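You operate a simulated robot arm through the tools that you are given. There is no shell and no other tool. Be economical: measure what you need, move in short steps, check, and stop when the job is done.

You run a simulated two-armed robot. Do the job below in one go: nothing can be reset, and whatever is moved stays where it is left.

Task
Take the blue locating pin on the clear half of the low stand and put it away on the top of the steel bench. Stack the yellow round tin from the top of the black table on top of the red round tin. Put the felt pad on top of the carton on the top of the black table. Do these in any order. Set down upright: blue locating pin.

It is judged by the outcome, as a careful person would: the job done as asked, and still so three seconds after it is handed in. It fails if anything else is knocked over, pushed out of place, dropped, spilled or broken.

Robot
Two 7-joint arms with two-finger parallel grippers on one trunk, on a base that drives. Base frame: it is fixed to the floor where the robot stands at the start and does not move with it; the origin is under the middle of the robot, x ahead of it, y to its left, z up. Readings come in m, degrees, newtons and seconds.
The left shoulder is at the start at [0.07, 0.163, 0.92], the right one opposite. With the tool pointing down near the work surface each hand reaches from about 0.32 to 0.86 m from the robot's upright axis, wherever it stands, measured 20 degrees to its own side. Places, roughly: blue locating pin (3x3x8 cm) [0.5, 0, 0.5]; carton [2, 0.5, 0.75]; felt pad [2, 0.25, 0.75]; round tin [2, 0.25, 0.75]; top of the steel bench [-0.9, -3.8, 0.8]. Payload 3.43 kg a hand.
The TCP of each hand is the grasp point between the finger pads, 0.034 m short of the fingertips. In the tool frame z runs along the fingers and y along their closing line. Largest opening 0.128 m; finger width 0.024, thickness 0.012; the body of the gripper, 0.048 by 0.13 m, starts 0.096 m behind the TCP.
Orientation is told as [roll, pitch, yaw] about the base's x, y, z axes, in that order, counted from this pose: with the fingers straight down and closing along the base's y, the tool's x points along the base's -x, its y along +y and its z along -z.

Tools
- The arms move only by the tool step_arm. It takes "left_targets", "right_targets" or both (then of equal length, played together; a hand with none holds still); each is a list of rows, each an object (a shift or turn left out is 0, a gripper value left out holds the last) with "offset": the shift along the base's x, y, z in units of 250 mm (1.0 is 250 mm), a list of three; "angular": the turn, a rotation vector about the base's x, y, z in units of 120 degrees (1.0 is 120 degrees), a list of three; "hand": the opening, from 0 (shut) to 1 (fully open). In form: [{"offset": [x, y, z], "angular": [rx, ry, rz], "hand": hand}, ...]. A call has 1 to 8 rows; each row is the pose to reach, as a shift and turn from the pose commanded when the call began. A call with a number of a shift or a turn outside -1 to 1 is refused whole. Rows are played at 5 a second. More than 0.05 m and 8.6 degrees between two rows, or a gripper value outside its range, and nothing of the call is played. A pose out of reach is approached as far as the arm can. The call stops where the force on the tool passes 40 N (or 10 N more than at its start, if that is more) or the arm is blocked; 0.2 s more then pass. Each finger travels about 0.153 m/s and halts on what it meets, pressing with about 33 N; the grip force reading is that of the motor and also rises with nothing between the fingers. The clock runs only during rows and for 0.2 s after the last one: add rows that repeat a pose to give the fingers time. The reply holds the time, the measured pose of the TCP, the force on the tool along the base axes, the opening and the grip force, in the units named above and with some noise, with the torque about the TCP (base axes, N m) and any sound that the robot's microphone picked up, and new pictures: "pictures" is both (left out), scene, wrist or none (wrist: the cameras of the hands that moved).
- Cameras (640 x 400 px; columns grow to the right, rows downward): "scene" is now at [0.1389, -0.0045, 1.1247]; the picture's right is [-0.10, -0.99, 0.00], its down [-0.79, 0.08, -0.61] and it looks along [0.61, -0.06, -0.79] (base axes); focal length 272 px, centre (320, 200). "left" rides on the left gripper at [0.076, 0.011, -0.16] in its tool frame; the picture's right is [-0.15, 0.99, 0.00], its down [-0.88, -0.13, -0.46] and it looks along [-0.45, -0.07, 0.89] (tool axes); focal length 234 px, centre (320, 200). "right" rides on the right gripper at [0.076, -0.011, -0.16] in its tool frame; the picture's right is [0.15, 0.99, 0.00], its down [-0.88, 0.13, -0.46] and it looks along [-0.45, 0.07, 0.89] (tool axes); focal length 234 px, centre (320, 200). There is no depth. A picture from a camera that has moved, and an enlarged one, comes with that camera's place and axes in the base frame and with its lens. The place of the scene camera against the robot may be out by one fixed shift of up to 0.018 m in any direction.
- slide_trunk(by): slides the trunk up (or, below 0, down) by that many m; the arms and the scene camera ride with it, the base frame stays. It gives what a move gives, with no picture.
- base_move(legs): drives the robot by 1 to 6 legs, each [ahead, left, turn to the left] in m, m and degrees, along the robot's own axes; the way and the turn of a leg run together, so that a leg with both is an arc; at most 1.5 m and 180 degrees a leg. The arms and the cameras ride along, it lands a little off, and it stops where it bumps. It gives what a move gives, and a new picture of the scene camera.
- aim_head(pan, tilt): turns the head with the scene camera to pan (to the left, within 86 degrees either way) and tilt (down, from -29 to 69), counted from straight ahead of the robot. It gives what a move gives, and a new picture of the scene camera.
- enlarge(camera, box): a new picture of the part [left, top, right, bottom] of that camera's present view, enlarged. The clock stands still meanwhile.
- hand_in(): hands the job in; it is judged then, once.

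Go step by step. Nothing tells you exact positions but the pictures and the camera data: compare them with the known pose of the tool, close in by small moves and look again before you grip or let go. The budget is 165 turns and 260 pictures, counting those below and the enlarged ones. Unless the task says otherwise, let go and move clear before handing in, and close with one line.

The tools are called after ">>>" as a command line: name --argument value ..., lists and objects as JSON in quotes. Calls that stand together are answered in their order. step_arm: Moves the arms, as the interface text tells. Its arguments: {"type":"object","properties":{"left_targets":{"type":"array","items":{"type":"object","properties":{"offset":{"type":"array","items":{"type":"number"}},"angular":{"type":"array","items":{"type":"number"}},"hand":{"type":"number"}}}},"right_targets":{"type":"array","items":{"type":"object","properties":{"offset":{"type":"array","items":{"type":"number"}},"angular":{"type":"array","items":{"type":"number"}},"hand":{"type":"number"}}}},"pictures":{"type":"string","enum":["both","scene","wrist","none"]}},"required":[]} The other tools are called the same way: slide_trunk (by) slides the trunk up or down; base_move (legs) drives the base; aim_head (pan, tilt) turns the head that bears the scene camera; enlarge (camera, box) takes an enlarged picture of a part of a camera's view; hand_in () hands the job in.

At the start:

```text
t: 0.0
left_tool_pos: [0.5584, 0.281, 0.732]
left_ee_rot: [0.0, 0.0, 0.0]
left_force: [-1.0, -0.6, 0.7]
left_moment: [-0.02, 0.01, -0.04]
left_width: 0.128
left_grip_force: 0.0
right_tool_pos: [0.6055, -0.2713, 0.6518]
right_ee_rot: [-0.1, 0.0, 0.0]
right_force: [0.1, -1.3, 0.7]
right_moment: [-0.03, 0.02, 0.01]
right_width: 0.1281
right_grip_force: 0.0
trunk travel left (down, up): [-0.4, 0.54]
robot x, y, heading: [0.0025, -0.0031, 0.1]
head pan, tilt: [-5.8, 52.5]
```

scene: 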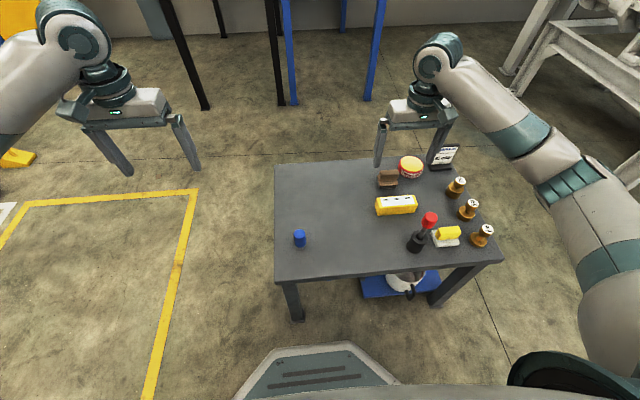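
right: 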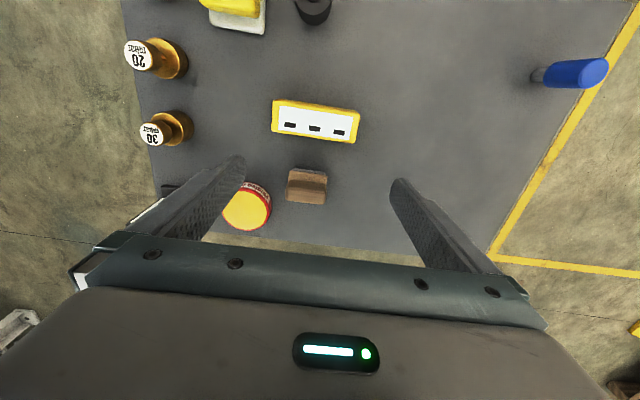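
left: 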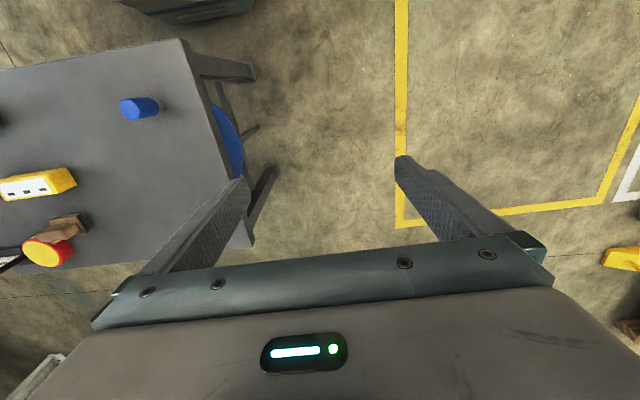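

The blue pin stands on the low stand near [0.50, 0.015]. I'll look closer and survey the other places.

>>> enlarge --camera "scene" --box '[260, 140, 520, 302]'

>>> aim_head --pan 10 --tilt 15

>>> aim_head --pan -86 --tilt 10

>>> aim_head --pan -40 --tilt 10

>>> aim_head --pan 60 --tilt 15

```text
2.46 times, centred on (390, 221) of scene
camera zoom: at [0.1389, -0.0045, 1.1247], right [-0.1, -0.99, 0.0], down [-0.79, 0.08, -0.61], along [0.61, -0.06, -0.79], focal length 669 px, centre (148, 148)
```

zoom: 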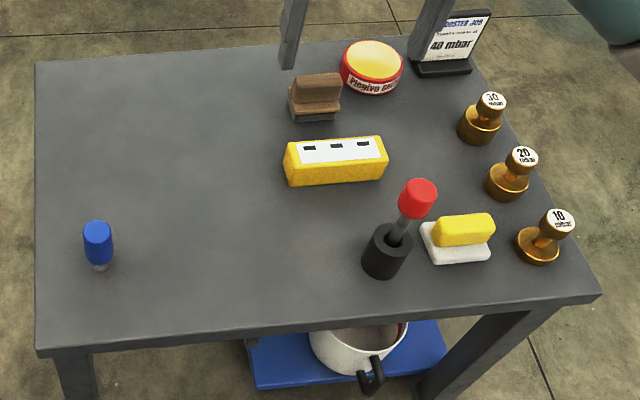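

```text
t: 1.0
left_tool_pos: [0.5584, 0.2809, 0.7326]
left_ee_rot: [0.0, 0.0, 0.0]
left_force: [0.4, 0.0, 0.0]
left_moment: [-0.02, 0.0, 0.02]
left_width: 0.1278
left_grip_force: 0.0
right_tool_pos: [0.6047, -0.2709, 0.6504]
right_ee_rot: [0.0, -0.1, 0.1]
right_force: [0.5, -0.1, -0.2]
right_moment: [0.01, 0.0, 0.01]
right_width: 0.1281
right_grip_force: 0.0
trunk travel left (down, up): [-0.4, 0.54]
robot x, y, heading: [0.0026, -0.0001, 0.0]
head pan, tilt: [10.0, 15.0]
camera scene: at [0.1566, 0.0193, 1.1816], right [0.17, -0.98, 0.0], down [-0.26, -0.04, -0.97], along [0.95, 0.17, -0.26], focal length 272 px, centre (320, 200)
```

scene: 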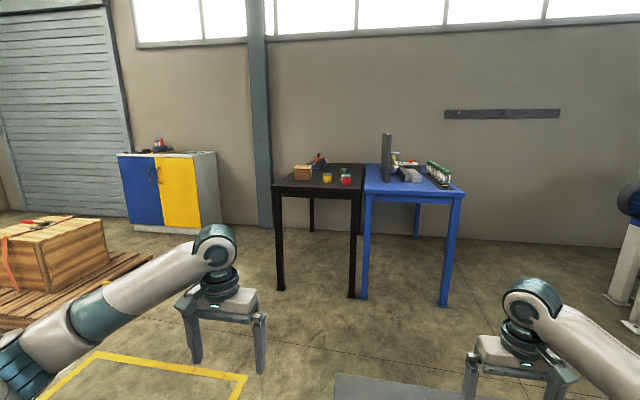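

```text
t: 2.8
left_tool_pos: [0.5584, 0.2802, 0.7318]
left_ee_rot: [0.0, -0.1, 0.1]
left_force: [0.7, -0.7, 0.8]
left_moment: [0.0, -0.02, 0.0]
left_width: 0.1281
left_grip_force: 0.0
right_tool_pos: [0.606, -0.2716, 0.6514]
right_ee_rot: [0.0, 0.1, -0.1]
right_force: [0.2, -0.7, 0.3]
right_moment: [0.03, -0.01, 0.02]
right_width: 0.1278
right_grip_force: 0.0
trunk travel left (down, up): [-0.4, 0.54]
robot x, y, heading: [0.0021, -0.001, -0.1]
head pan, tilt: [-85.9, 10.0]
camera scene: at [0.0712, -0.0896, 1.1898], right [-1.0, -0.07, 0.0], down [-0.01, 0.17, -0.98], along [0.07, -0.98, -0.17], focal length 272 px, centre (320, 200)
```

scene: 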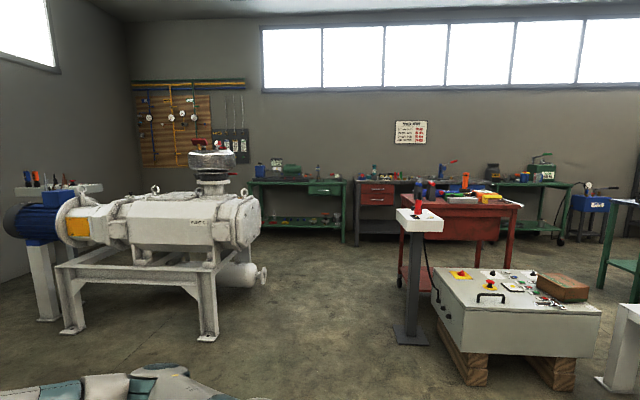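

```text
t: 3.9
left_tool_pos: [0.558, 0.2816, 0.7319]
left_ee_rot: [-0.1, 0.0, -0.1]
left_force: [0.5, 0.1, -0.2]
left_moment: [0.0, 0.01, 0.0]
left_width: 0.1278
left_grip_force: 0.1
right_tool_pos: [0.6052, -0.2711, 0.6512]
right_ee_rot: [0.1, -0.1, 0.0]
right_force: [0.2, -0.8, 0.2]
right_moment: [0.04, 0.0, 0.03]
right_width: 0.1282
right_grip_force: 0.0
trunk travel left (down, up): [-0.4, 0.54]
robot x, y, heading: [-0.0001, 0.0002, -0.0]
head pan, tilt: [-40.0, 10.0]
camera scene: at [0.1358, -0.0567, 1.1898], right [-0.64, -0.77, 0.0], down [-0.13, 0.11, -0.98], along [0.75, -0.63, -0.17], focal length 272 px, centre (320, 200)
```

scene: 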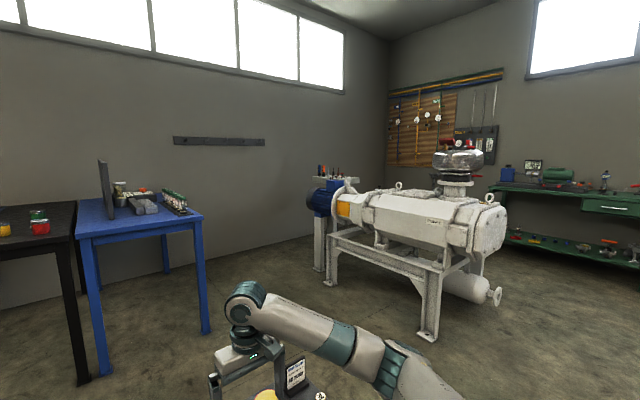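

```text
t: 5.7
left_tool_pos: [0.5587, 0.2813, 0.731]
left_ee_rot: [0.0, 0.1, 0.0]
left_force: [-0.4, -1.5, -0.2]
left_moment: [0.0, 0.01, 0.05]
left_width: 0.1281
left_grip_force: 0.1
right_tool_pos: [0.6053, -0.2722, 0.6514]
right_ee_rot: [0.1, 0.1, 0.0]
right_force: [-0.3, -0.3, 0.5]
right_moment: [0.01, -0.02, -0.01]
right_width: 0.1282
right_grip_force: 0.0
trunk travel left (down, up): [-0.4, 0.54]
robot x, y, heading: [-0.0015, -0.0032, -0.1]
head pan, tilt: [60.0, 15.0]
camera scene: at [0.1114, 0.084, 1.1817], right [0.87, -0.5, 0.0], down [-0.13, -0.22, -0.97], along [0.48, 0.84, -0.26], focal length 272 px, centre (320, 200)
```

scene: 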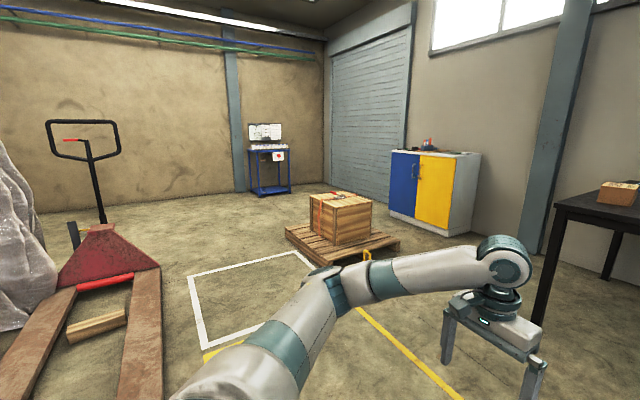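

The yellow and red tins, felt pad and carton are on the black table ahead. The steel bench is against the right-hand wall, behind a red cart. I'll bring the left hand over the pin first.

>>> aim_head --pan 0 --tilt 55

>>> step_arm --left_targets '[{"offset": [-0.046, -0.153, -0.03]}, {"offset": [-0.091, -0.305, -0.06]}, {"offset": [-0.137, -0.458, -0.09]}, {"offset": [-0.183, -0.61, -0.12]}, {"offset": [-0.229, -0.763, -0.15]}, {"offset": [-0.274, -0.915, -0.18]}, {"offset": [-0.32, -1.0, -0.2]}, {"offset": [-0.32, -1.0, -0.2]}]'

```text
t: 7.0
left_tool_pos: [0.5582, 0.2815, 0.7321]
left_ee_rot: [-0.1, 0.0, -0.1]
left_force: [-1.2, -0.3, 0.2]
left_moment: [0.0, -0.01, 0.02]
left_width: 0.1281
left_grip_force: 0.1
right_tool_pos: [0.6048, -0.2708, 0.6527]
right_ee_rot: [0.0, 0.0, -0.1]
right_force: [0.5, 0.0, 0.1]
right_moment: [0.01, 0.0, 0.01]
right_width: 0.1279
right_grip_force: 0.0
trunk travel left (down, up): [-0.4, 0.54]
robot x, y, heading: [-0.0022, -0.0006, -0.0]
head pan, tilt: [0.0, 55.0]
camera scene: at [0.1367, 0.0032, 1.1215], right [0.0, -1.0, 0.0], down [-0.82, 0.0, -0.57], along [0.57, 0.0, -0.82], focal length 272 px, centre (320, 200)
```

scene: 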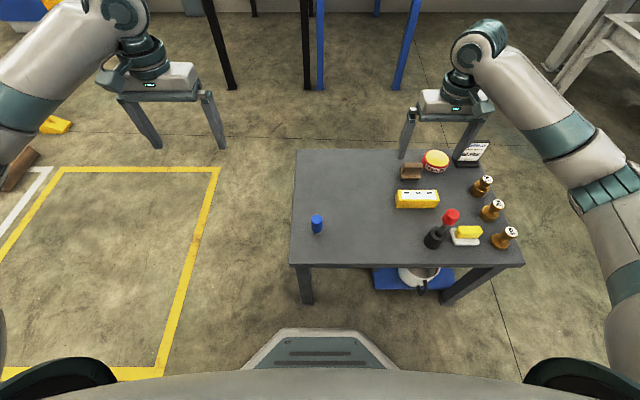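

```text
t: 8.8
left_tool_pos: [0.4776, 0.0298, 0.6822]
left_ee_rot: [0.1, 0.1, 0.0]
left_force: [-0.5, -0.1, 0.4]
left_moment: [-0.02, -0.02, -0.02]
left_width: 0.1282
left_grip_force: 0.0
right_tool_pos: [0.6055, -0.2708, 0.6524]
right_ee_rot: [0.1, 0.0, 0.1]
right_force: [0.6, 0.0, 0.2]
right_moment: [-0.01, -0.01, 0.03]
right_width: 0.128
right_grip_force: 0.0
trunk travel left (down, up): [-0.4, 0.54]
robot x, y, heading: [-0.0004, 0.0034, -0.1]
head pan, tilt: [0.0, 55.0]
camera scene: at [0.1367, 0.0031, 1.1214], right [0.0, -1.0, 0.0], down [-0.82, 0.0, -0.57], along [0.57, 0.0, -0.82], focal length 272 px, centre (320, 200)
camera left: at [0.4024, 0.0424, 0.8405], right [0.15, 0.99, 0.0], down [0.88, -0.13, 0.46], along [0.45, -0.07, -0.89], focal length 234 px, centre (320, 200)
```

scene: 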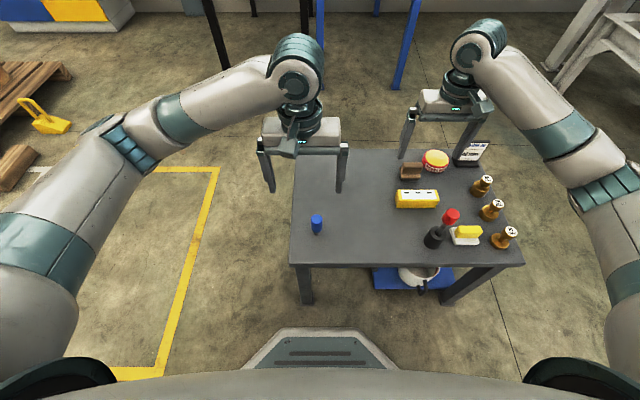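
left: 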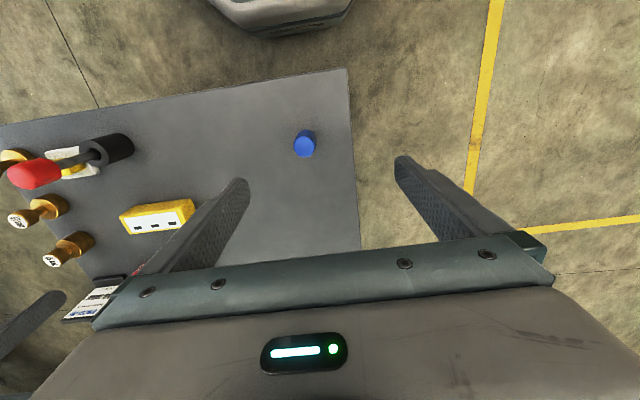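

The pin head is at about [0.473, 0.012]. I'll descend partly around it and check.

>>> step_arm --left_targets '[{"offset": [-0.01, -0.035, -0.1]}, {"offset": [-0.02, -0.072, -0.26], "hand": 0.8}, {"offset": [-0.02, -0.072, -0.42]}, {"offset": [-0.02, -0.072, -0.55], "hand": 0.7}, {"offset": [-0.02, -0.072, -0.55]}]'

>>> enlarge --camera "scene" --box '[250, 170, 390, 260]'

```text
t: 9.9
left_tool_pos: [0.474, 0.0127, 0.5452]
left_ee_rot: [0.1, 0.0, 0.0]
left_force: [0.6, 0.1, 0.4]
left_moment: [0.01, 0.01, 0.02]
left_width: 0.0893
left_grip_force: 0.1
right_tool_pos: [0.6056, -0.2722, 0.6519]
right_ee_rot: [0.0, 0.0, -0.1]
right_force: [-0.5, 0.0, 0.4]
right_moment: [0.04, 0.01, -0.03]
right_width: 0.128
right_grip_force: 0.2
trunk travel left (down, up): [-0.4, 0.54]
robot x, y, heading: [-0.001, -0.002, 0.0]
head pan, tilt: [0.0, 55.0]
camera scene: at [0.1367, 0.003, 1.1215], right [0.0, -1.0, 0.0], down [-0.82, 0.0, -0.57], along [0.57, 0.0, -0.82], focal length 272 px, centre (320, 200)
camera left: at [0.3973, 0.0246, 0.7037], right [0.15, 0.99, 0.0], down [0.88, -0.13, 0.46], along [0.45, -0.07, -0.89], focal length 234 px, centre (320, 200)
```

scene: 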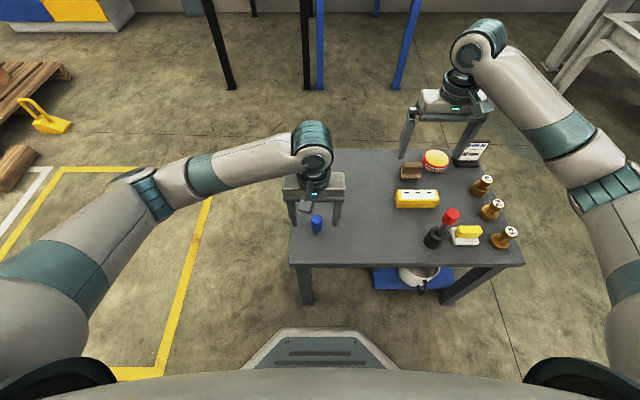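
left: 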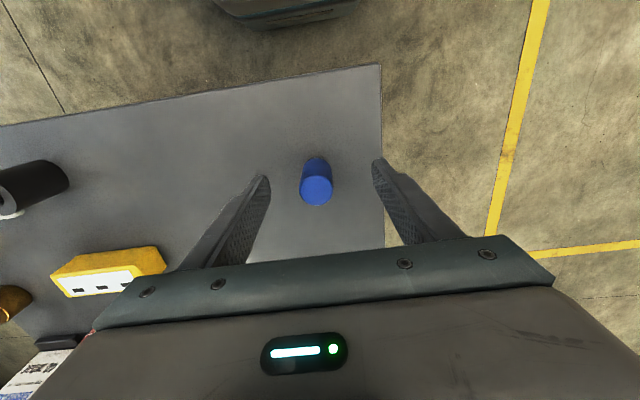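

```text
4.44 times, centred on (320, 215) of scene
camera zoom: at [0.1367, 0.003, 1.1215], right [0.0, -1.0, 0.0], down [-0.82, 0.0, -0.57], along [0.57, 0.0, -0.82], focal length 1208 px, centre (320, 133)
```

zoom: 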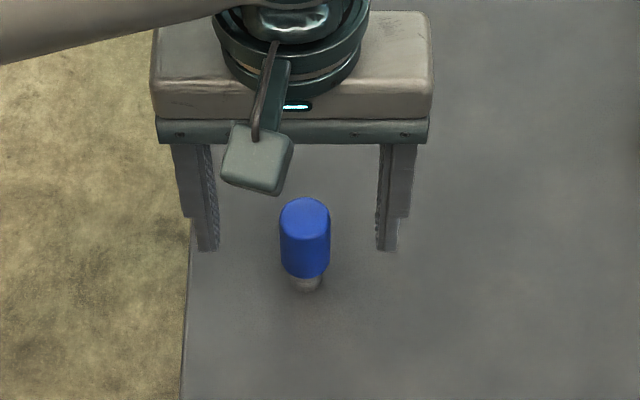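

Well centred. Lowering 3 cm and closing.

>>> step_arm --left_targets '[{"offset": [0, -0.006, -0.07]}, {"offset": [0, -0.006, -0.13]}, {"offset": [0, -0.006, -0.13], "hand": 0.15}, {"offset": [0, -0.006, -0.13], "hand": 0.15}, {"offset": [0, -0.006, -0.13], "hand": 0.1}, {"offset": [0, -0.006, -0.13], "hand": 0.1}]' --pictures "both"

```text
t: 11.3
left_tool_pos: [0.4752, 0.0107, 0.5143]
left_ee_rot: [0.1, 0.0, 0.0]
left_force: [-0.1, -1.0, 0.9]
left_moment: [0.01, -0.03, -0.03]
left_width: 0.028
left_grip_force: 33.5
right_tool_pos: [0.6053, -0.2715, 0.6515]
right_ee_rot: [0.0, 0.1, 0.0]
right_force: [0.2, -0.2, 0.0]
right_moment: [0.0, -0.01, 0.03]
right_width: 0.1281
right_grip_force: 0.1
trunk travel left (down, up): [-0.4, 0.54]
robot x, y, heading: [-0.0001, -0.0023, -0.4]
head pan, tilt: [0.0, 55.0]
camera scene: at [0.1367, 0.003, 1.1214], right [0.0, -1.0, 0.0], down [-0.82, 0.0, -0.57], along [0.57, 0.0, -0.82], focal length 272 px, centre (320, 200)
camera left: at [0.3977, 0.0231, 0.6717], right [0.15, 0.99, 0.0], down [0.88, -0.13, 0.46], along [0.45, -0.07, -0.89], focal length 234 px, centre (320, 200)
```

scene: 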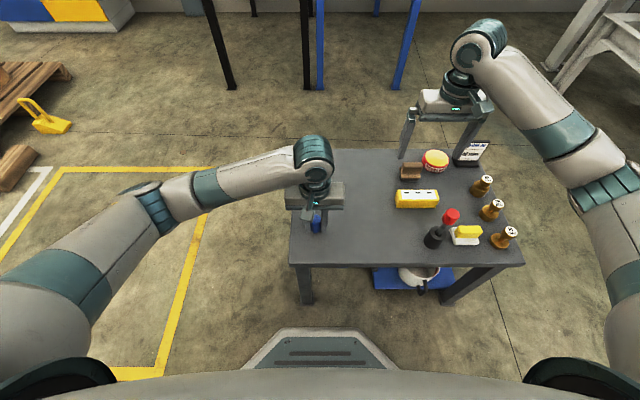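
left: 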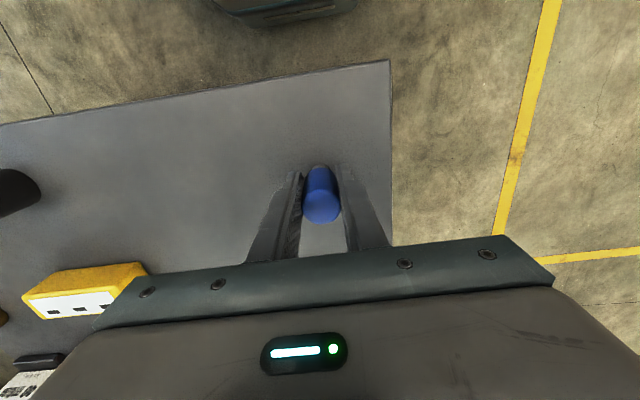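

Gripped (0.028 m wide). Lifting both hands.

>>> step_arm --left_targets '[{"offset": [0, 0, 0.1]}, {"offset": [0, 0, 0.28]}, {"offset": [0, 0, 0.46]}, {"offset": [0, 0, 0.64]}, {"offset": [0, 0, 0.82]}, {"offset": [0, 0, 1.0]}, {"offset": [0, 0, 1.0]}]' --right_targets '[{"offset": [0, 0, 0.1]}, {"offset": [0, 0, 0.28]}, {"offset": [0, 0, 0.46]}, {"offset": [0, 0, 0.64]}, {"offset": [0, 0, 0.82]}, {"offset": [0, 0, 1.0]}, {"offset": [0, 0, 1.0]}]'

>>> slide_trunk --by 0.1

```text
t: 12.9
left_tool_pos: [0.4737, 0.011, 0.7615]
left_ee_rot: [0.0, 0.1, 0.0]
left_force: [0.4, -0.3, 0.1]
left_moment: [-0.01, -0.01, 0.0]
left_width: 0.0283
left_grip_force: 33.1
right_tool_pos: [0.6063, -0.2726, 0.9004]
right_ee_rot: [0.0, 0.1, 0.1]
right_force: [0.2, 0.2, 0.9]
right_moment: [0.0, 0.05, 0.0]
right_width: 0.1281
right_grip_force: 0.2
trunk travel left (down, up): [-0.4, 0.54]
robot x, y, heading: [0.0007, -0.0017, -0.1]
head pan, tilt: [0.0, 55.0]
camera scene: at [0.1375, 0.0028, 1.1213], right [0.0, -1.0, 0.0], down [-0.82, 0.0, -0.57], along [0.57, 0.0, -0.82], focal length 272 px, centre (320, 200)
camera right: at [0.5309, -0.2832, 1.0605], right [-0.15, 0.99, 0.0], down [0.88, 0.13, 0.45], along [0.45, 0.07, -0.89], focal length 234 px, centre (320, 200)
camera left: at [0.398, 0.0232, 0.9205], right [0.15, 0.99, 0.0], down [0.88, -0.13, 0.45], along [0.45, -0.07, -0.89], focal length 234 px, centre (320, 200)
```

scene: 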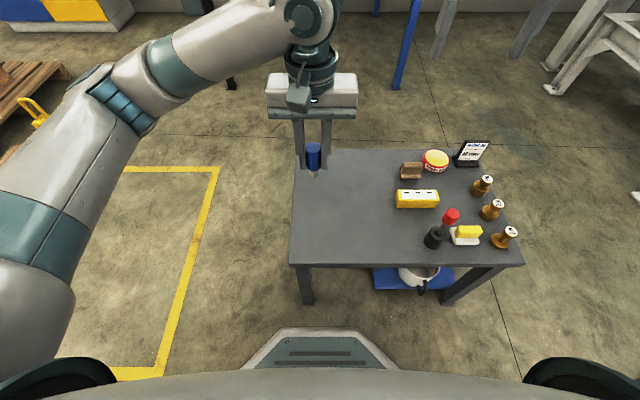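
right: 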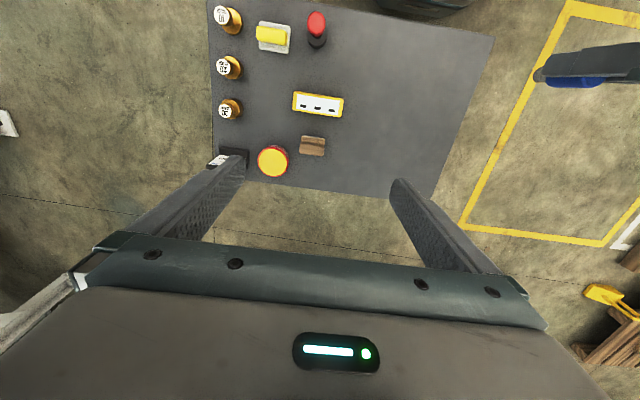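
left: 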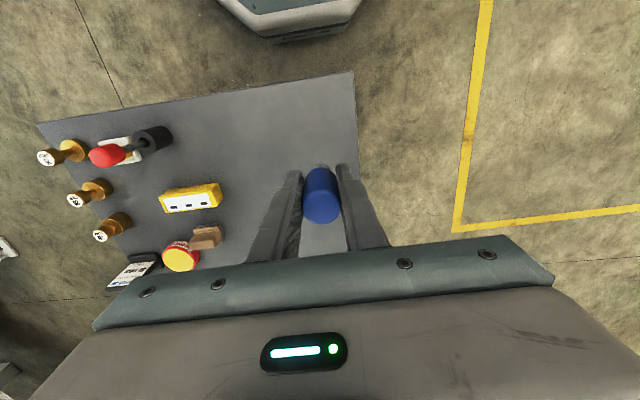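

```text
t: 14.3
left_tool_pos: [0.4736, 0.0117, 0.8609]
left_ee_rot: [0.0, 0.0, 0.1]
left_force: [0.2, -0.1, -0.5]
left_moment: [0.01, -0.01, -0.03]
left_width: 0.0278
left_grip_force: 33.5
right_tool_pos: [0.6062, -0.2713, 1.0005]
right_ee_rot: [0.0, 0.0, 0.1]
right_force: [-0.6, -0.1, -0.5]
right_moment: [0.0, 0.03, 0.0]
right_width: 0.1281
right_grip_force: 0.0
trunk travel left (down, up): [-0.5, 0.44]
robot x, y, heading: [0.0022, -0.0008, -0.1]
head pan, tilt: [0.0, 55.0]
```

Pin is held. I'll back off, turn right toward the bench side and look.

>>> base_move --legs '[[-0.3, 0, 0], [0, 0, -90]]'

>>> aim_head --pan 0 --tilt 25

```text
t: 20.1
left_tool_pos: [-0.2839, -0.4736, 0.8619]
left_ee_rot: [0.0, 0.0, -89.4]
left_force: [-0.6, 0.0, -0.7]
left_moment: [-0.02, 0.02, 0.02]
left_width: 0.0279
left_grip_force: 32.6
right_tool_pos: [-0.5665, -0.6087, 1.0013]
right_ee_rot: [0.0, 0.0, -89.3]
right_force: [-0.2, 0.1, -0.5]
right_moment: [-0.02, 0.0, 0.0]
right_width: 0.128
right_grip_force: 0.2
trunk travel left (down, up): [-0.5, 0.44]
robot x, y, heading: [-0.301, -0.0011, -89.0]
head pan, tilt: [0.0, 55.0]
camera scene: at [-0.2857, -0.1195, 1.2214], right [-1.0, -0.01, 0.0], down [-0.01, 0.82, -0.57], along [0.01, -0.57, -0.82], focal length 272 px, centre (320, 200)
```

scene: 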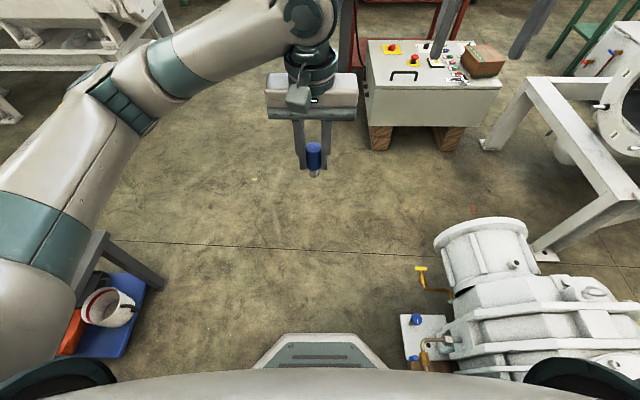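

```text
t: 21.1
left_tool_pos: [-0.2826, -0.4736, 0.8616]
left_ee_rot: [0.1, 0.0, -89.5]
left_force: [0.8, 0.7, -1.4]
left_moment: [0.01, 0.01, -0.01]
left_width: 0.0281
left_grip_force: 32.6
right_tool_pos: [-0.5667, -0.6104, 1.0009]
right_ee_rot: [0.0, 0.1, -89.3]
right_force: [-0.9, -0.9, -0.1]
right_moment: [-0.01, -0.03, 0.0]
right_width: 0.1278
right_grip_force: 0.0
trunk travel left (down, up): [-0.5, 0.44]
robot x, y, heading: [-0.3, 0.0001, -89.3]
head pan, tilt: [0.0, 25.0]
camera scene: at [-0.2853, -0.1396, 1.2654], right [-1.0, -0.01, 0.0], down [0.0, 0.42, -0.91], along [0.01, -0.91, -0.42], focal length 272 px, centre (320, 200)
```

scene: 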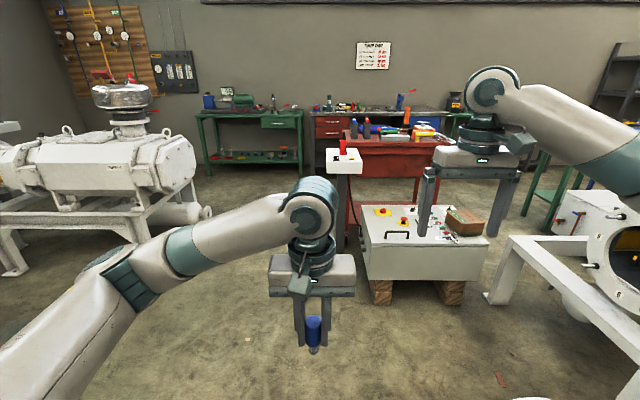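

Path to the bench runs between the pedestal (x≈-0.35) and the pump wheel (x≈0.43). I'll move ahead and to the left, then look again.

>>> base_move --legs '[[0.45, 0, 0], [0.35, 0.38, -1]]'

>>> aim_head --pan 0 --tilt 40

```text
t: 26.4
left_tool_pos: [0.0957, -1.2686, 0.8622]
left_ee_rot: [0.0, -0.1, -90.2]
left_force: [-0.1, -0.3, -1.0]
left_moment: [0.03, -0.01, -0.01]
left_width: 0.0281
left_grip_force: 32.8
right_tool_pos: [-0.1867, -1.4009, 1.0009]
right_ee_rot: [-0.1, -0.1, -90.2]
right_force: [0.3, -0.4, -0.3]
right_moment: [0.0, -0.01, -0.03]
right_width: 0.1282
right_grip_force: 0.0
trunk travel left (down, up): [-0.5, 0.44]
robot x, y, heading: [0.0848, -0.7961, -90.2]
head pan, tilt: [0.0, 25.0]
camera scene: at [0.1006, -0.9349, 1.2654], right [-1.0, 0.0, 0.0], down [0.0, 0.42, -0.91], along [0.0, -0.91, -0.42], focal length 272 px, centre (320, 200)
```

scene: 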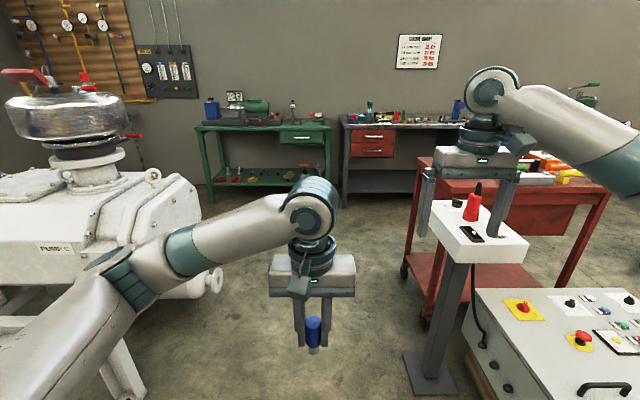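

```text
t: 27.2
left_tool_pos: [0.0967, -1.2685, 0.8615]
left_ee_rot: [0.0, 0.0, -90.2]
left_force: [-0.2, 0.3, -0.4]
left_moment: [0.03, 0.02, -0.04]
left_width: 0.028
left_grip_force: 32.7
right_tool_pos: [-0.1886, -1.399, 1.001]
right_ee_rot: [0.1, 0.0, -90.2]
right_force: [-0.6, -0.5, 0.6]
right_moment: [0.01, -0.01, 0.02]
right_width: 0.1278
right_grip_force: 0.1
trunk travel left (down, up): [-0.5, 0.44]
robot x, y, heading: [0.0861, -0.7955, -90.3]
head pan, tilt: [0.0, 40.0]
camera scene: at [0.1002, -0.9273, 1.2422], right [-1.0, 0.0, 0.0], down [0.0, 0.64, -0.77], along [0.0, -0.77, -0.64], focal length 272 px, centre (320, 200)
```

scene: 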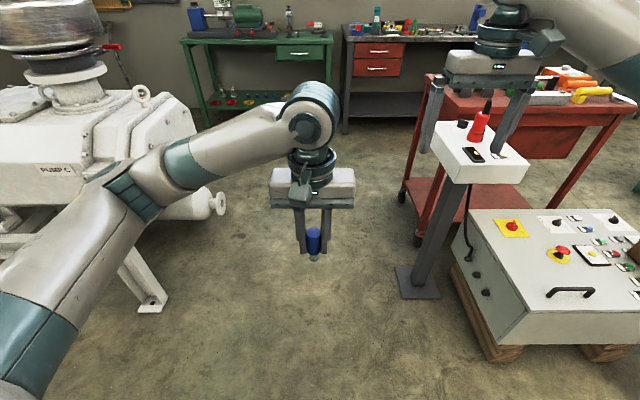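

Right hand would pass too close to the pedestal's button, so I raise the trunk before driving through.

>>> slide_trunk --by 0.28

>>> base_move --legs '[[1.1, 0, 0]]'

```text
t: 30.0
left_tool_pos: [0.0965, -1.269, 1.1416]
left_ee_rot: [0.0, 0.0, -90.2]
left_force: [-0.3, -0.7, 0.1]
left_moment: [0.04, 0.01, -0.02]
left_width: 0.0281
left_grip_force: 32.4
right_tool_pos: [-0.188, -1.3996, 1.2804]
right_ee_rot: [0.0, 0.0, -90.2]
right_force: [0.1, 0.8, -0.4]
right_moment: [0.0, 0.0, 0.02]
right_width: 0.1279
right_grip_force: 0.1
trunk travel left (down, up): [-0.78, 0.16]
robot x, y, heading: [0.0858, -0.794, -90.2]
head pan, tilt: [0.0, 40.0]
```

```text
t: 35.6
left_tool_pos: [0.0892, -2.3672, 1.1418]
left_ee_rot: [0.0, 0.0, -90.3]
left_force: [-0.8, 0.7, -1.0]
left_moment: [0.0, -0.01, 0.01]
left_width: 0.0279
left_grip_force: 32.9
right_tool_pos: [-0.1959, -2.4973, 1.2814]
right_ee_rot: [0.1, 0.0, -90.3]
right_force: [0.4, 0.1, 0.4]
right_moment: [0.02, 0.01, 0.03]
right_width: 0.128
right_grip_force: 0.0
trunk travel left (down, up): [-0.78, 0.16]
robot x, y, heading: [0.0806, -1.8946, -90.5]
head pan, tilt: [0.0, 40.0]
camera scene: at [0.094, -2.026, 1.5222], right [-1.0, 0.01, 0.0], down [0.0, 0.64, -0.77], along [-0.01, -0.77, -0.64], focal length 272 px, centre (320, 200)
```

scene: 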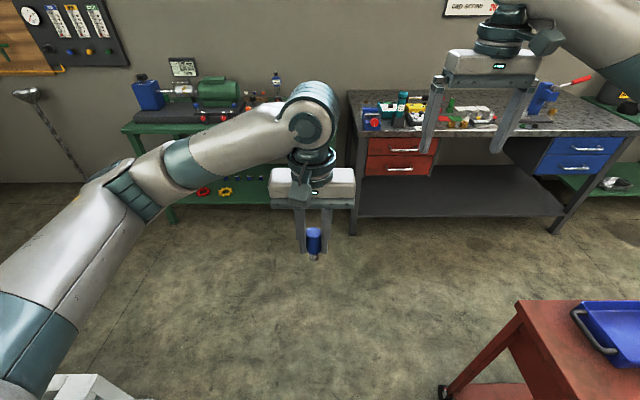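

The bench front edge is at y≈-3.46 and the cart ends at y≈-2.45, so there's room to stand. I'll look at the bench top.

>>> enlarge --camera "scene" --box '[340, 60, 640, 160]'

>>> base_move --legs '[[0.85, 0, 0]]'

>>> aim_head --pan -35 --tilt 45

```text
2.13 times, centred on (490, 110) of scene
camera zoom: at [0.094, -2.026, 1.5222], right [-1.0, 0.01, 0.0], down [0.0, 0.64, -0.77], along [-0.01, -0.77, -0.64], focal length 580 px, centre (-43, 392)
```

zoom: 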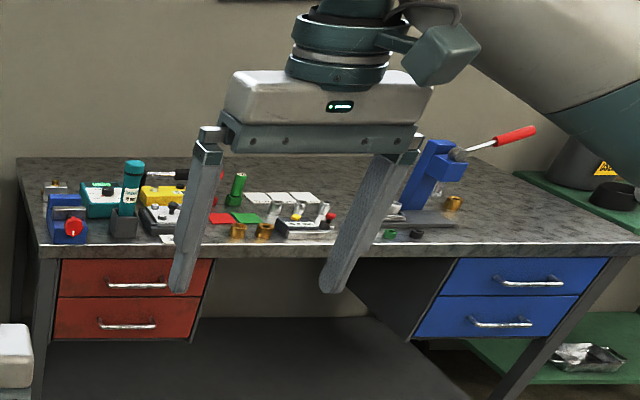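

```text
t: 40.1
left_tool_pos: [0.0825, -3.2196, 1.1428]
left_ee_rot: [0.0, 0.0, -90.4]
left_force: [0.5, -0.7, -1.2]
left_moment: [0.0, 0.01, 0.0]
left_width: 0.028
left_grip_force: 33.3
right_tool_pos: [-0.2011, -3.3492, 1.2816]
right_ee_rot: [0.0, 0.0, -90.4]
right_force: [-0.8, 0.1, 0.0]
right_moment: [0.01, -0.02, -0.01]
right_width: 0.1282
right_grip_force: 0.0
trunk travel left (down, up): [-0.78, 0.16]
robot x, y, heading: [0.076, -2.7465, -90.6]
head pan, tilt: [0.0, 40.0]
camera scene: at [0.0878, -2.8778, 1.5222], right [-1.0, 0.01, 0.0], down [0.0, 0.64, -0.77], along [-0.01, -0.77, -0.64], focal length 272 px, centre (320, 200)
```

scene: 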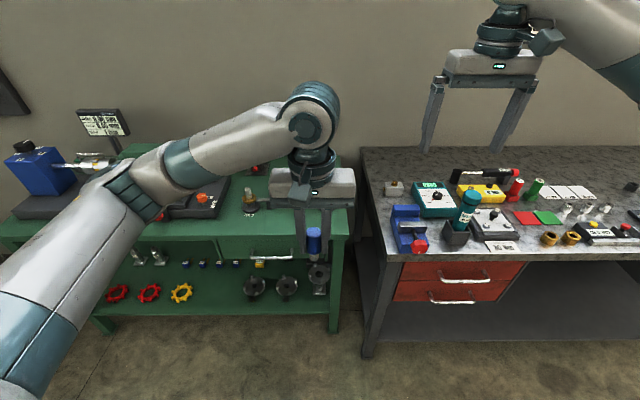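

```text
t: 41.2
left_tool_pos: [0.083, -3.2186, 1.1424]
left_ee_rot: [0.0, 0.0, -90.4]
left_force: [-0.6, -0.1, -0.8]
left_moment: [-0.05, 0.0, -0.01]
left_width: 0.0282
left_grip_force: 32.8
right_tool_pos: [-0.2017, -3.3491, 1.2814]
right_ee_rot: [0.1, 0.0, -90.5]
right_force: [-0.3, 0.4, 0.7]
right_moment: [-0.01, 0.0, -0.02]
right_width: 0.128
right_grip_force: 0.1
trunk travel left (down, up): [-0.78, 0.16]
robot x, y, heading: [0.077, -2.7451, -90.2]
head pan, tilt: [-35.0, 45.0]
camera scene: at [0.0414, -2.8593, 1.5149], right [-0.82, 0.58, 0.0], down [0.41, 0.58, -0.71], along [-0.41, -0.58, -0.71], focal length 272 px, centre (320, 200)
```

scene: 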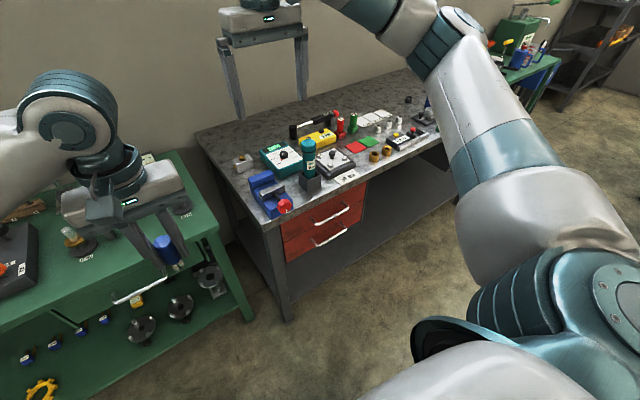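

The clear part of the bench top is at its right end, in front of the blue drawers. I'll drive between the cart and bench to there.

>>> base_move --legs '[[0.17, 0, 0], [0, -1.0, 0], [0, -0.6, 0]]'

>>> aim_head --pan 0 --tilt 55

```text
t: 50.4
left_tool_pos: [-1.5145, -3.3743, 1.1422]
left_ee_rot: [0.1, 0.1, -90.3]
left_force: [-0.2, 0.3, -0.4]
left_moment: [0.0, -0.01, -0.01]
left_width: 0.0283
left_grip_force: 33.2
right_tool_pos: [-1.7976, -3.5073, 1.2816]
right_ee_rot: [-0.2, 0.0, -90.3]
right_force: [0.7, 0.4, -0.3]
right_moment: [0.0, 0.02, 0.0]
right_width: 0.128
right_grip_force: 0.0
trunk travel left (down, up): [-0.78, 0.16]
robot x, y, heading: [-1.5244, -2.9014, -90.2]
head pan, tilt: [-35.0, 45.0]
camera scene: at [-1.5557, -3.0159, 1.5149], right [-0.82, 0.58, 0.0], down [0.41, 0.58, -0.71], along [-0.41, -0.58, -0.71], focal length 272 px, centre (320, 200)
```

scene: 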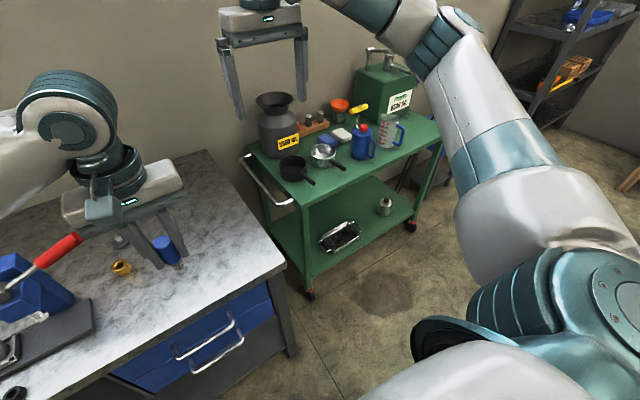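

```text
t: 51.4
left_tool_pos: [-1.514, -3.3755, 1.1414]
left_ee_rot: [0.0, 0.0, -90.3]
left_force: [0.8, 1.3, -0.8]
left_moment: [0.03, -0.02, -0.01]
left_width: 0.0281
left_grip_force: 32.8
right_tool_pos: [-1.7985, -3.5063, 1.281]
right_ee_rot: [0.0, 0.0, -90.3]
right_force: [0.7, 0.2, 0.0]
right_moment: [0.03, -0.04, 0.0]
right_width: 0.1281
right_grip_force: 0.0
trunk travel left (down, up): [-0.78, 0.16]
robot x, y, heading: [-1.5276, -2.904, -90.2]
head pan, tilt: [0.0, 55.0]
camera scene: at [-1.5095, -3.0217, 1.5015], right [-1.0, 0.01, 0.0], down [0.01, 0.82, -0.57], along [0.0, -0.57, -0.82], focal length 272 px, centre (320, 200)
```

scene: 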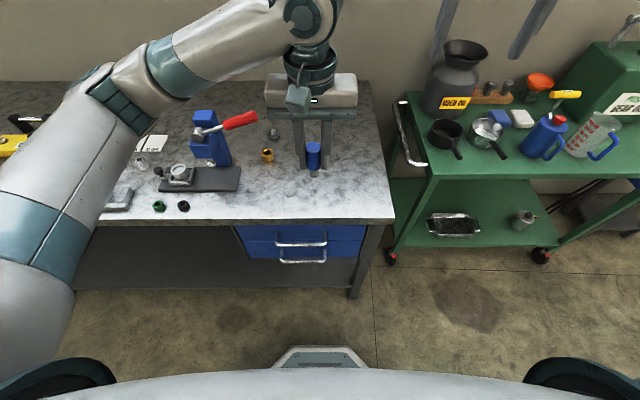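

The clear zone is around [-1.55, -3.60]. I'll move the pin above it.

>>> step_arm --left_targets '[{"offset": [-0.02, -0.15, 0]}, {"offset": [-0.05, -0.33, 0]}, {"offset": [-0.08, -0.51, 0]}, {"offset": [-0.11, -0.69, 0]}, {"offset": [-0.14, -0.87, -0.05]}, {"offset": [-0.14, -0.9, -0.24]}, {"offset": [-0.14, -0.9, -0.43]}, {"offset": [-0.14, -0.9, -0.6]}]'

```text
t: 53.2
left_tool_pos: [-1.5489, -3.603, 0.992]
left_ee_rot: [0.0, 0.0, -90.3]
left_force: [-1.1, 0.2, -0.8]
left_moment: [0.01, -0.02, 0.02]
left_width: 0.028
left_grip_force: 33.0
right_tool_pos: [-1.8003, -3.5072, 1.2804]
right_ee_rot: [0.0, -0.1, -90.4]
right_force: [0.4, -0.9, 0.1]
right_moment: [0.04, -0.04, -0.05]
right_width: 0.1278
right_grip_force: 0.1
trunk travel left (down, up): [-0.78, 0.16]
robot x, y, heading: [-1.5253, -2.9022, -90.4]
head pan, tilt: [0.0, 55.0]
camera scene: at [-1.5105, -3.0224, 1.5015], right [-1.0, 0.01, 0.0], down [0.01, 0.82, -0.57], along [0.0, -0.57, -0.82], focal length 272 px, centre (320, 200)
camera left: at [-1.5375, -3.5257, 1.1502], right [0.99, -0.15, 0.0], down [-0.14, -0.88, 0.46], along [-0.07, -0.45, -0.89], focal length 234 px, centre (320, 200)
```

scene: 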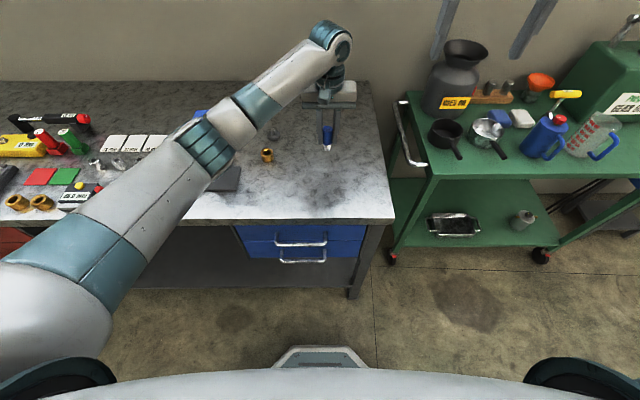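
left: 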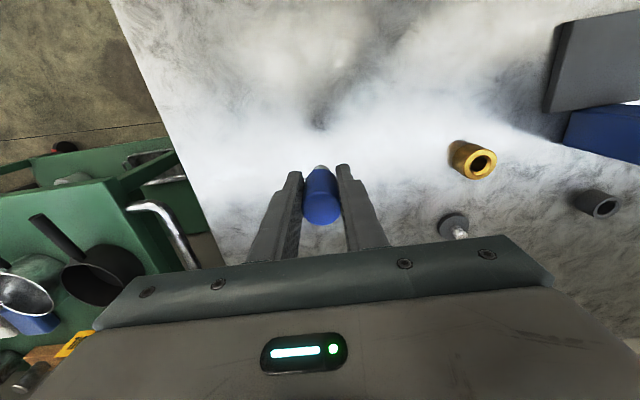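

The red vise handle (z≈1.09, x≈-1.35) is close under the left elbow, so I'll lift again and shift the base right before setting the pin down.

>>> step_arm --left_targets '[{"offset": [0, 0, 0.18]}, {"offset": [0, 0, 0.36]}, {"offset": [0, 0, 0.54]}, {"offset": [0, 0, 0.6]}]' --pictures "none"

>>> base_move --legs '[[0, -0.24, 0]]'

```text
t: 54.2
left_tool_pos: [-1.5492, -3.5998, 1.1417]
left_ee_rot: [0.0, 0.0, -90.3]
left_force: [0.7, -0.3, -0.8]
left_moment: [-0.01, -0.01, 0.01]
left_width: 0.028
left_grip_force: 32.9
right_tool_pos: [-1.799, -3.5058, 1.2808]
right_ee_rot: [0.1, 0.1, -90.3]
right_force: [0.2, 0.6, 0.0]
right_moment: [0.04, 0.0, -0.01]
right_width: 0.128
right_grip_force: 0.1
trunk travel left (down, up): [-0.78, 0.16]
robot x, y, heading: [-1.5243, -2.9015, -90.3]
head pan, tilt: [0.0, 55.0]
```

```text
t: 56.0
left_tool_pos: [-1.7895, -3.5983, 1.1422]
left_ee_rot: [-0.1, 0.1, -90.2]
left_force: [0.4, -0.2, -0.8]
left_moment: [0.04, 0.02, 0.05]
left_width: 0.0279
left_grip_force: 32.3
right_tool_pos: [-2.0381, -3.505, 1.2807]
right_ee_rot: [0.0, 0.1, -90.2]
right_force: [0.9, -0.4, 0.0]
right_moment: [-0.01, 0.01, 0.03]
right_width: 0.1278
right_grip_force: 0.0
trunk travel left (down, up): [-0.78, 0.16]
robot x, y, heading: [-1.7659, -2.9033, -90.5]
head pan, tilt: [0.0, 55.0]
camera scene: at [-1.7496, -3.0204, 1.5014], right [-1.0, 0.0, 0.0], down [0.0, 0.82, -0.57], along [0.0, -0.57, -0.82], focal length 272 px, centre (320, 200)
```

scene: 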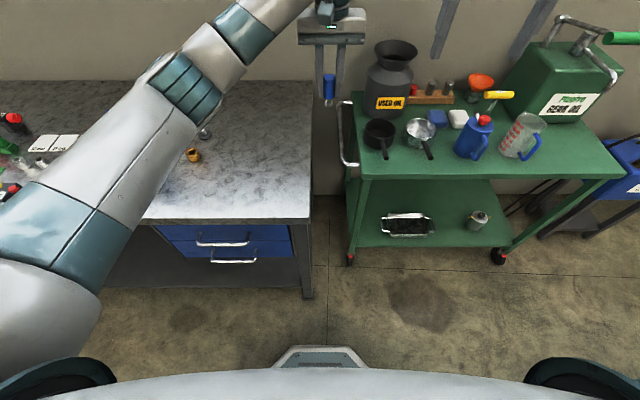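

Now bring the pin back over the bench to x≈-1.61 and lower toward z≈0.93.

>>> step_arm --left_targets '[{"offset": [0.17, 0.02, 0]}, {"offset": [0.35, 0.04, 0]}, {"offset": [0.53, 0.06, 0]}, {"offset": [0.72, 0.08, 0]}, {"offset": [0.72, 0.08, -0.18]}, {"offset": [0.72, 0.08, -0.36]}, {"offset": [0.72, 0.08, -0.5]}, {"offset": [0.72, 0.08, -0.5]}]'

>>> enlarge --camera "scene" --box '[130, 20, 350, 220]'

```text
t: 57.8
left_tool_pos: [-1.6087, -3.5793, 1.0172]
left_ee_rot: [0.0, 0.0, -90.2]
left_force: [0.2, -0.8, -0.5]
left_moment: [0.01, -0.04, -0.02]
left_width: 0.028
left_grip_force: 33.2
right_tool_pos: [-2.0383, -3.5058, 1.2811]
right_ee_rot: [0.0, 0.1, -90.2]
right_force: [-1.6, -0.4, -0.2]
right_moment: [0.02, -0.02, 0.0]
right_width: 0.1279
right_grip_force: 0.0
trunk travel left (down, up): [-0.78, 0.16]
robot x, y, heading: [-1.7621, -2.9018, -90.2]
head pan, tilt: [0.0, 55.0]
camera scene: at [-1.7515, -3.0205, 1.5014], right [-1.0, 0.0, 0.0], down [0.0, 0.82, -0.57], along [0.0, -0.57, -0.82], focal length 272 px, centre (320, 200)
camera left: at [-1.5976, -3.5024, 1.1752], right [0.99, -0.15, 0.0], down [-0.13, -0.88, 0.46], along [-0.07, -0.45, -0.89], focal length 234 px, centre (320, 200)
```

scene: 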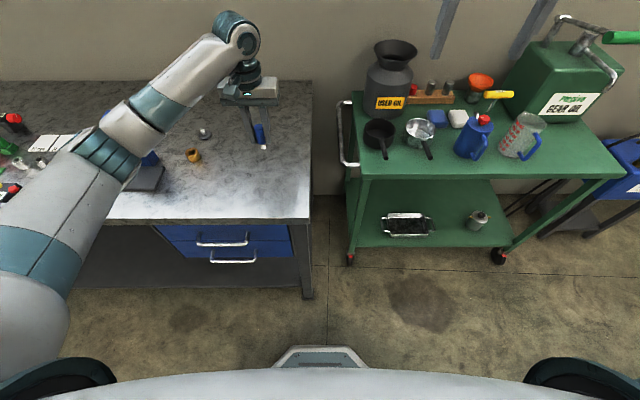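
left: 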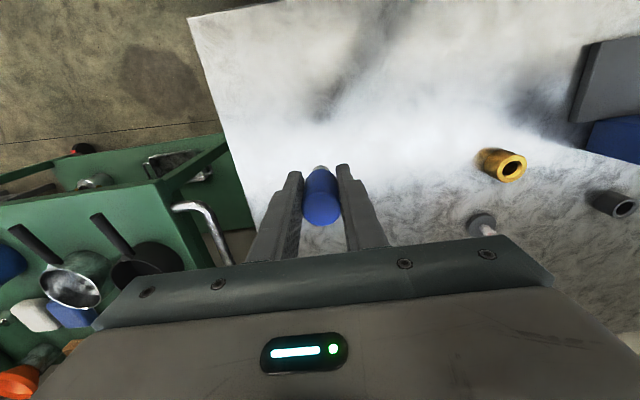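

```text
2.00 times, centred on (240, 120) of scene
camera zoom: at [-1.7515, -3.0205, 1.5014], right [-1.0, 0.0, 0.0], down [0.0, 0.82, -0.57], along [0.0, -0.57, -0.82], focal length 544 px, centre (480, 360)
```

zoom: 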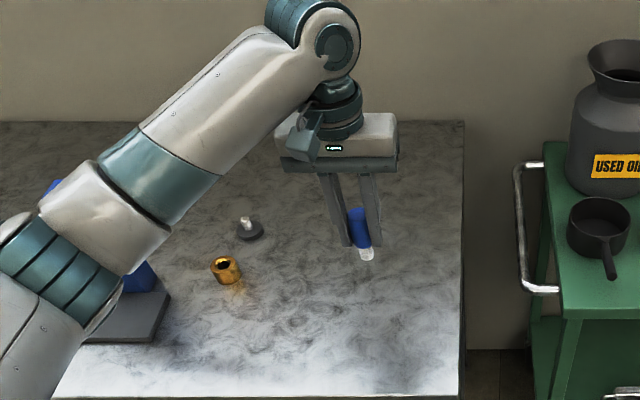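

The elbow still hangs over the vise from this heading. I'll retract the hand and turn the robot left 30° so the elbow stays in front of the bench.

>>> step_arm --left_targets '[{"offset": [0, 0, 0.18]}, {"offset": [0, 0, 0.36]}, {"offset": [0, 0, 0.5]}, {"offset": [-0.11, 0.16, 0.5]}, {"offset": [-0.22, 0.32, 0.5]}, {"offset": [-0.33, 0.48, 0.5]}, {"offset": [-0.44, 0.64, 0.5]}, {"offset": [-0.55, 0.8, 0.5]}]' --pictures "none"

>>> base_move --legs '[[0, 0, 30], [0, -0.2, 0]]'

```text
t: 59.6
left_tool_pos: [-1.7475, -3.3775, 1.1423]
left_ee_rot: [0.1, 0.1, -90.1]
left_force: [-0.7, 0.1, -1.1]
left_moment: [-0.01, -0.01, 0.0]
left_width: 0.0281
left_grip_force: 32.7
right_tool_pos: [-2.0397, -3.505, 1.2807]
right_ee_rot: [0.0, 0.0, -90.2]
right_force: [-0.1, 0.6, -0.5]
right_moment: [0.01, -0.01, -0.03]
right_width: 0.1279
right_grip_force: 0.0
trunk travel left (down, up): [-0.78, 0.16]
robot x, y, heading: [-1.7621, -2.9026, -90.2]
head pan, tilt: [0.0, 55.0]
```

```text
t: 62.6
left_tool_pos: [-1.6831, -3.4027, 1.1412]
left_ee_rot: [-0.1, -0.1, -60.3]
left_force: [0.1, -0.3, -1.3]
left_moment: [0.0, 0.04, 0.0]
left_width: 0.0281
left_grip_force: 32.7
right_tool_pos: [-1.8751, -3.6609, 1.2821]
right_ee_rot: [0.0, 0.0, -60.3]
right_force: [-0.1, 1.1, 0.5]
right_moment: [-0.01, 0.02, 0.02]
right_width: 0.1278
right_grip_force: 0.1
trunk travel left (down, up): [-0.78, 0.16]
robot x, y, heading: [-1.9379, -3.0023, -60.3]
head pan, tilt: [0.0, 55.0]
camera scene: at [-1.8628, -3.1028, 1.5015], right [-0.87, -0.49, 0.0], down [-0.41, 0.71, -0.57], along [0.28, -0.5, -0.82], focal length 272 px, centre (320, 200)
```

scene: 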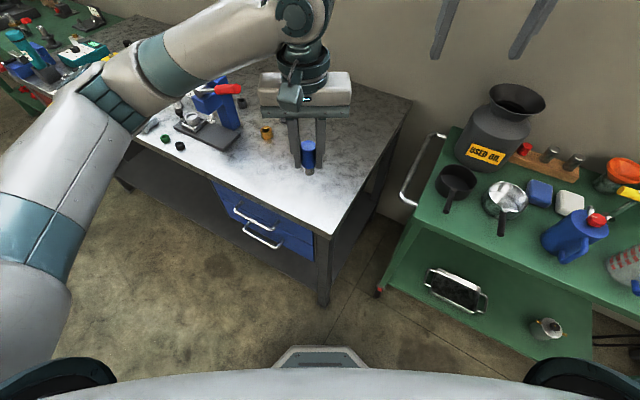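

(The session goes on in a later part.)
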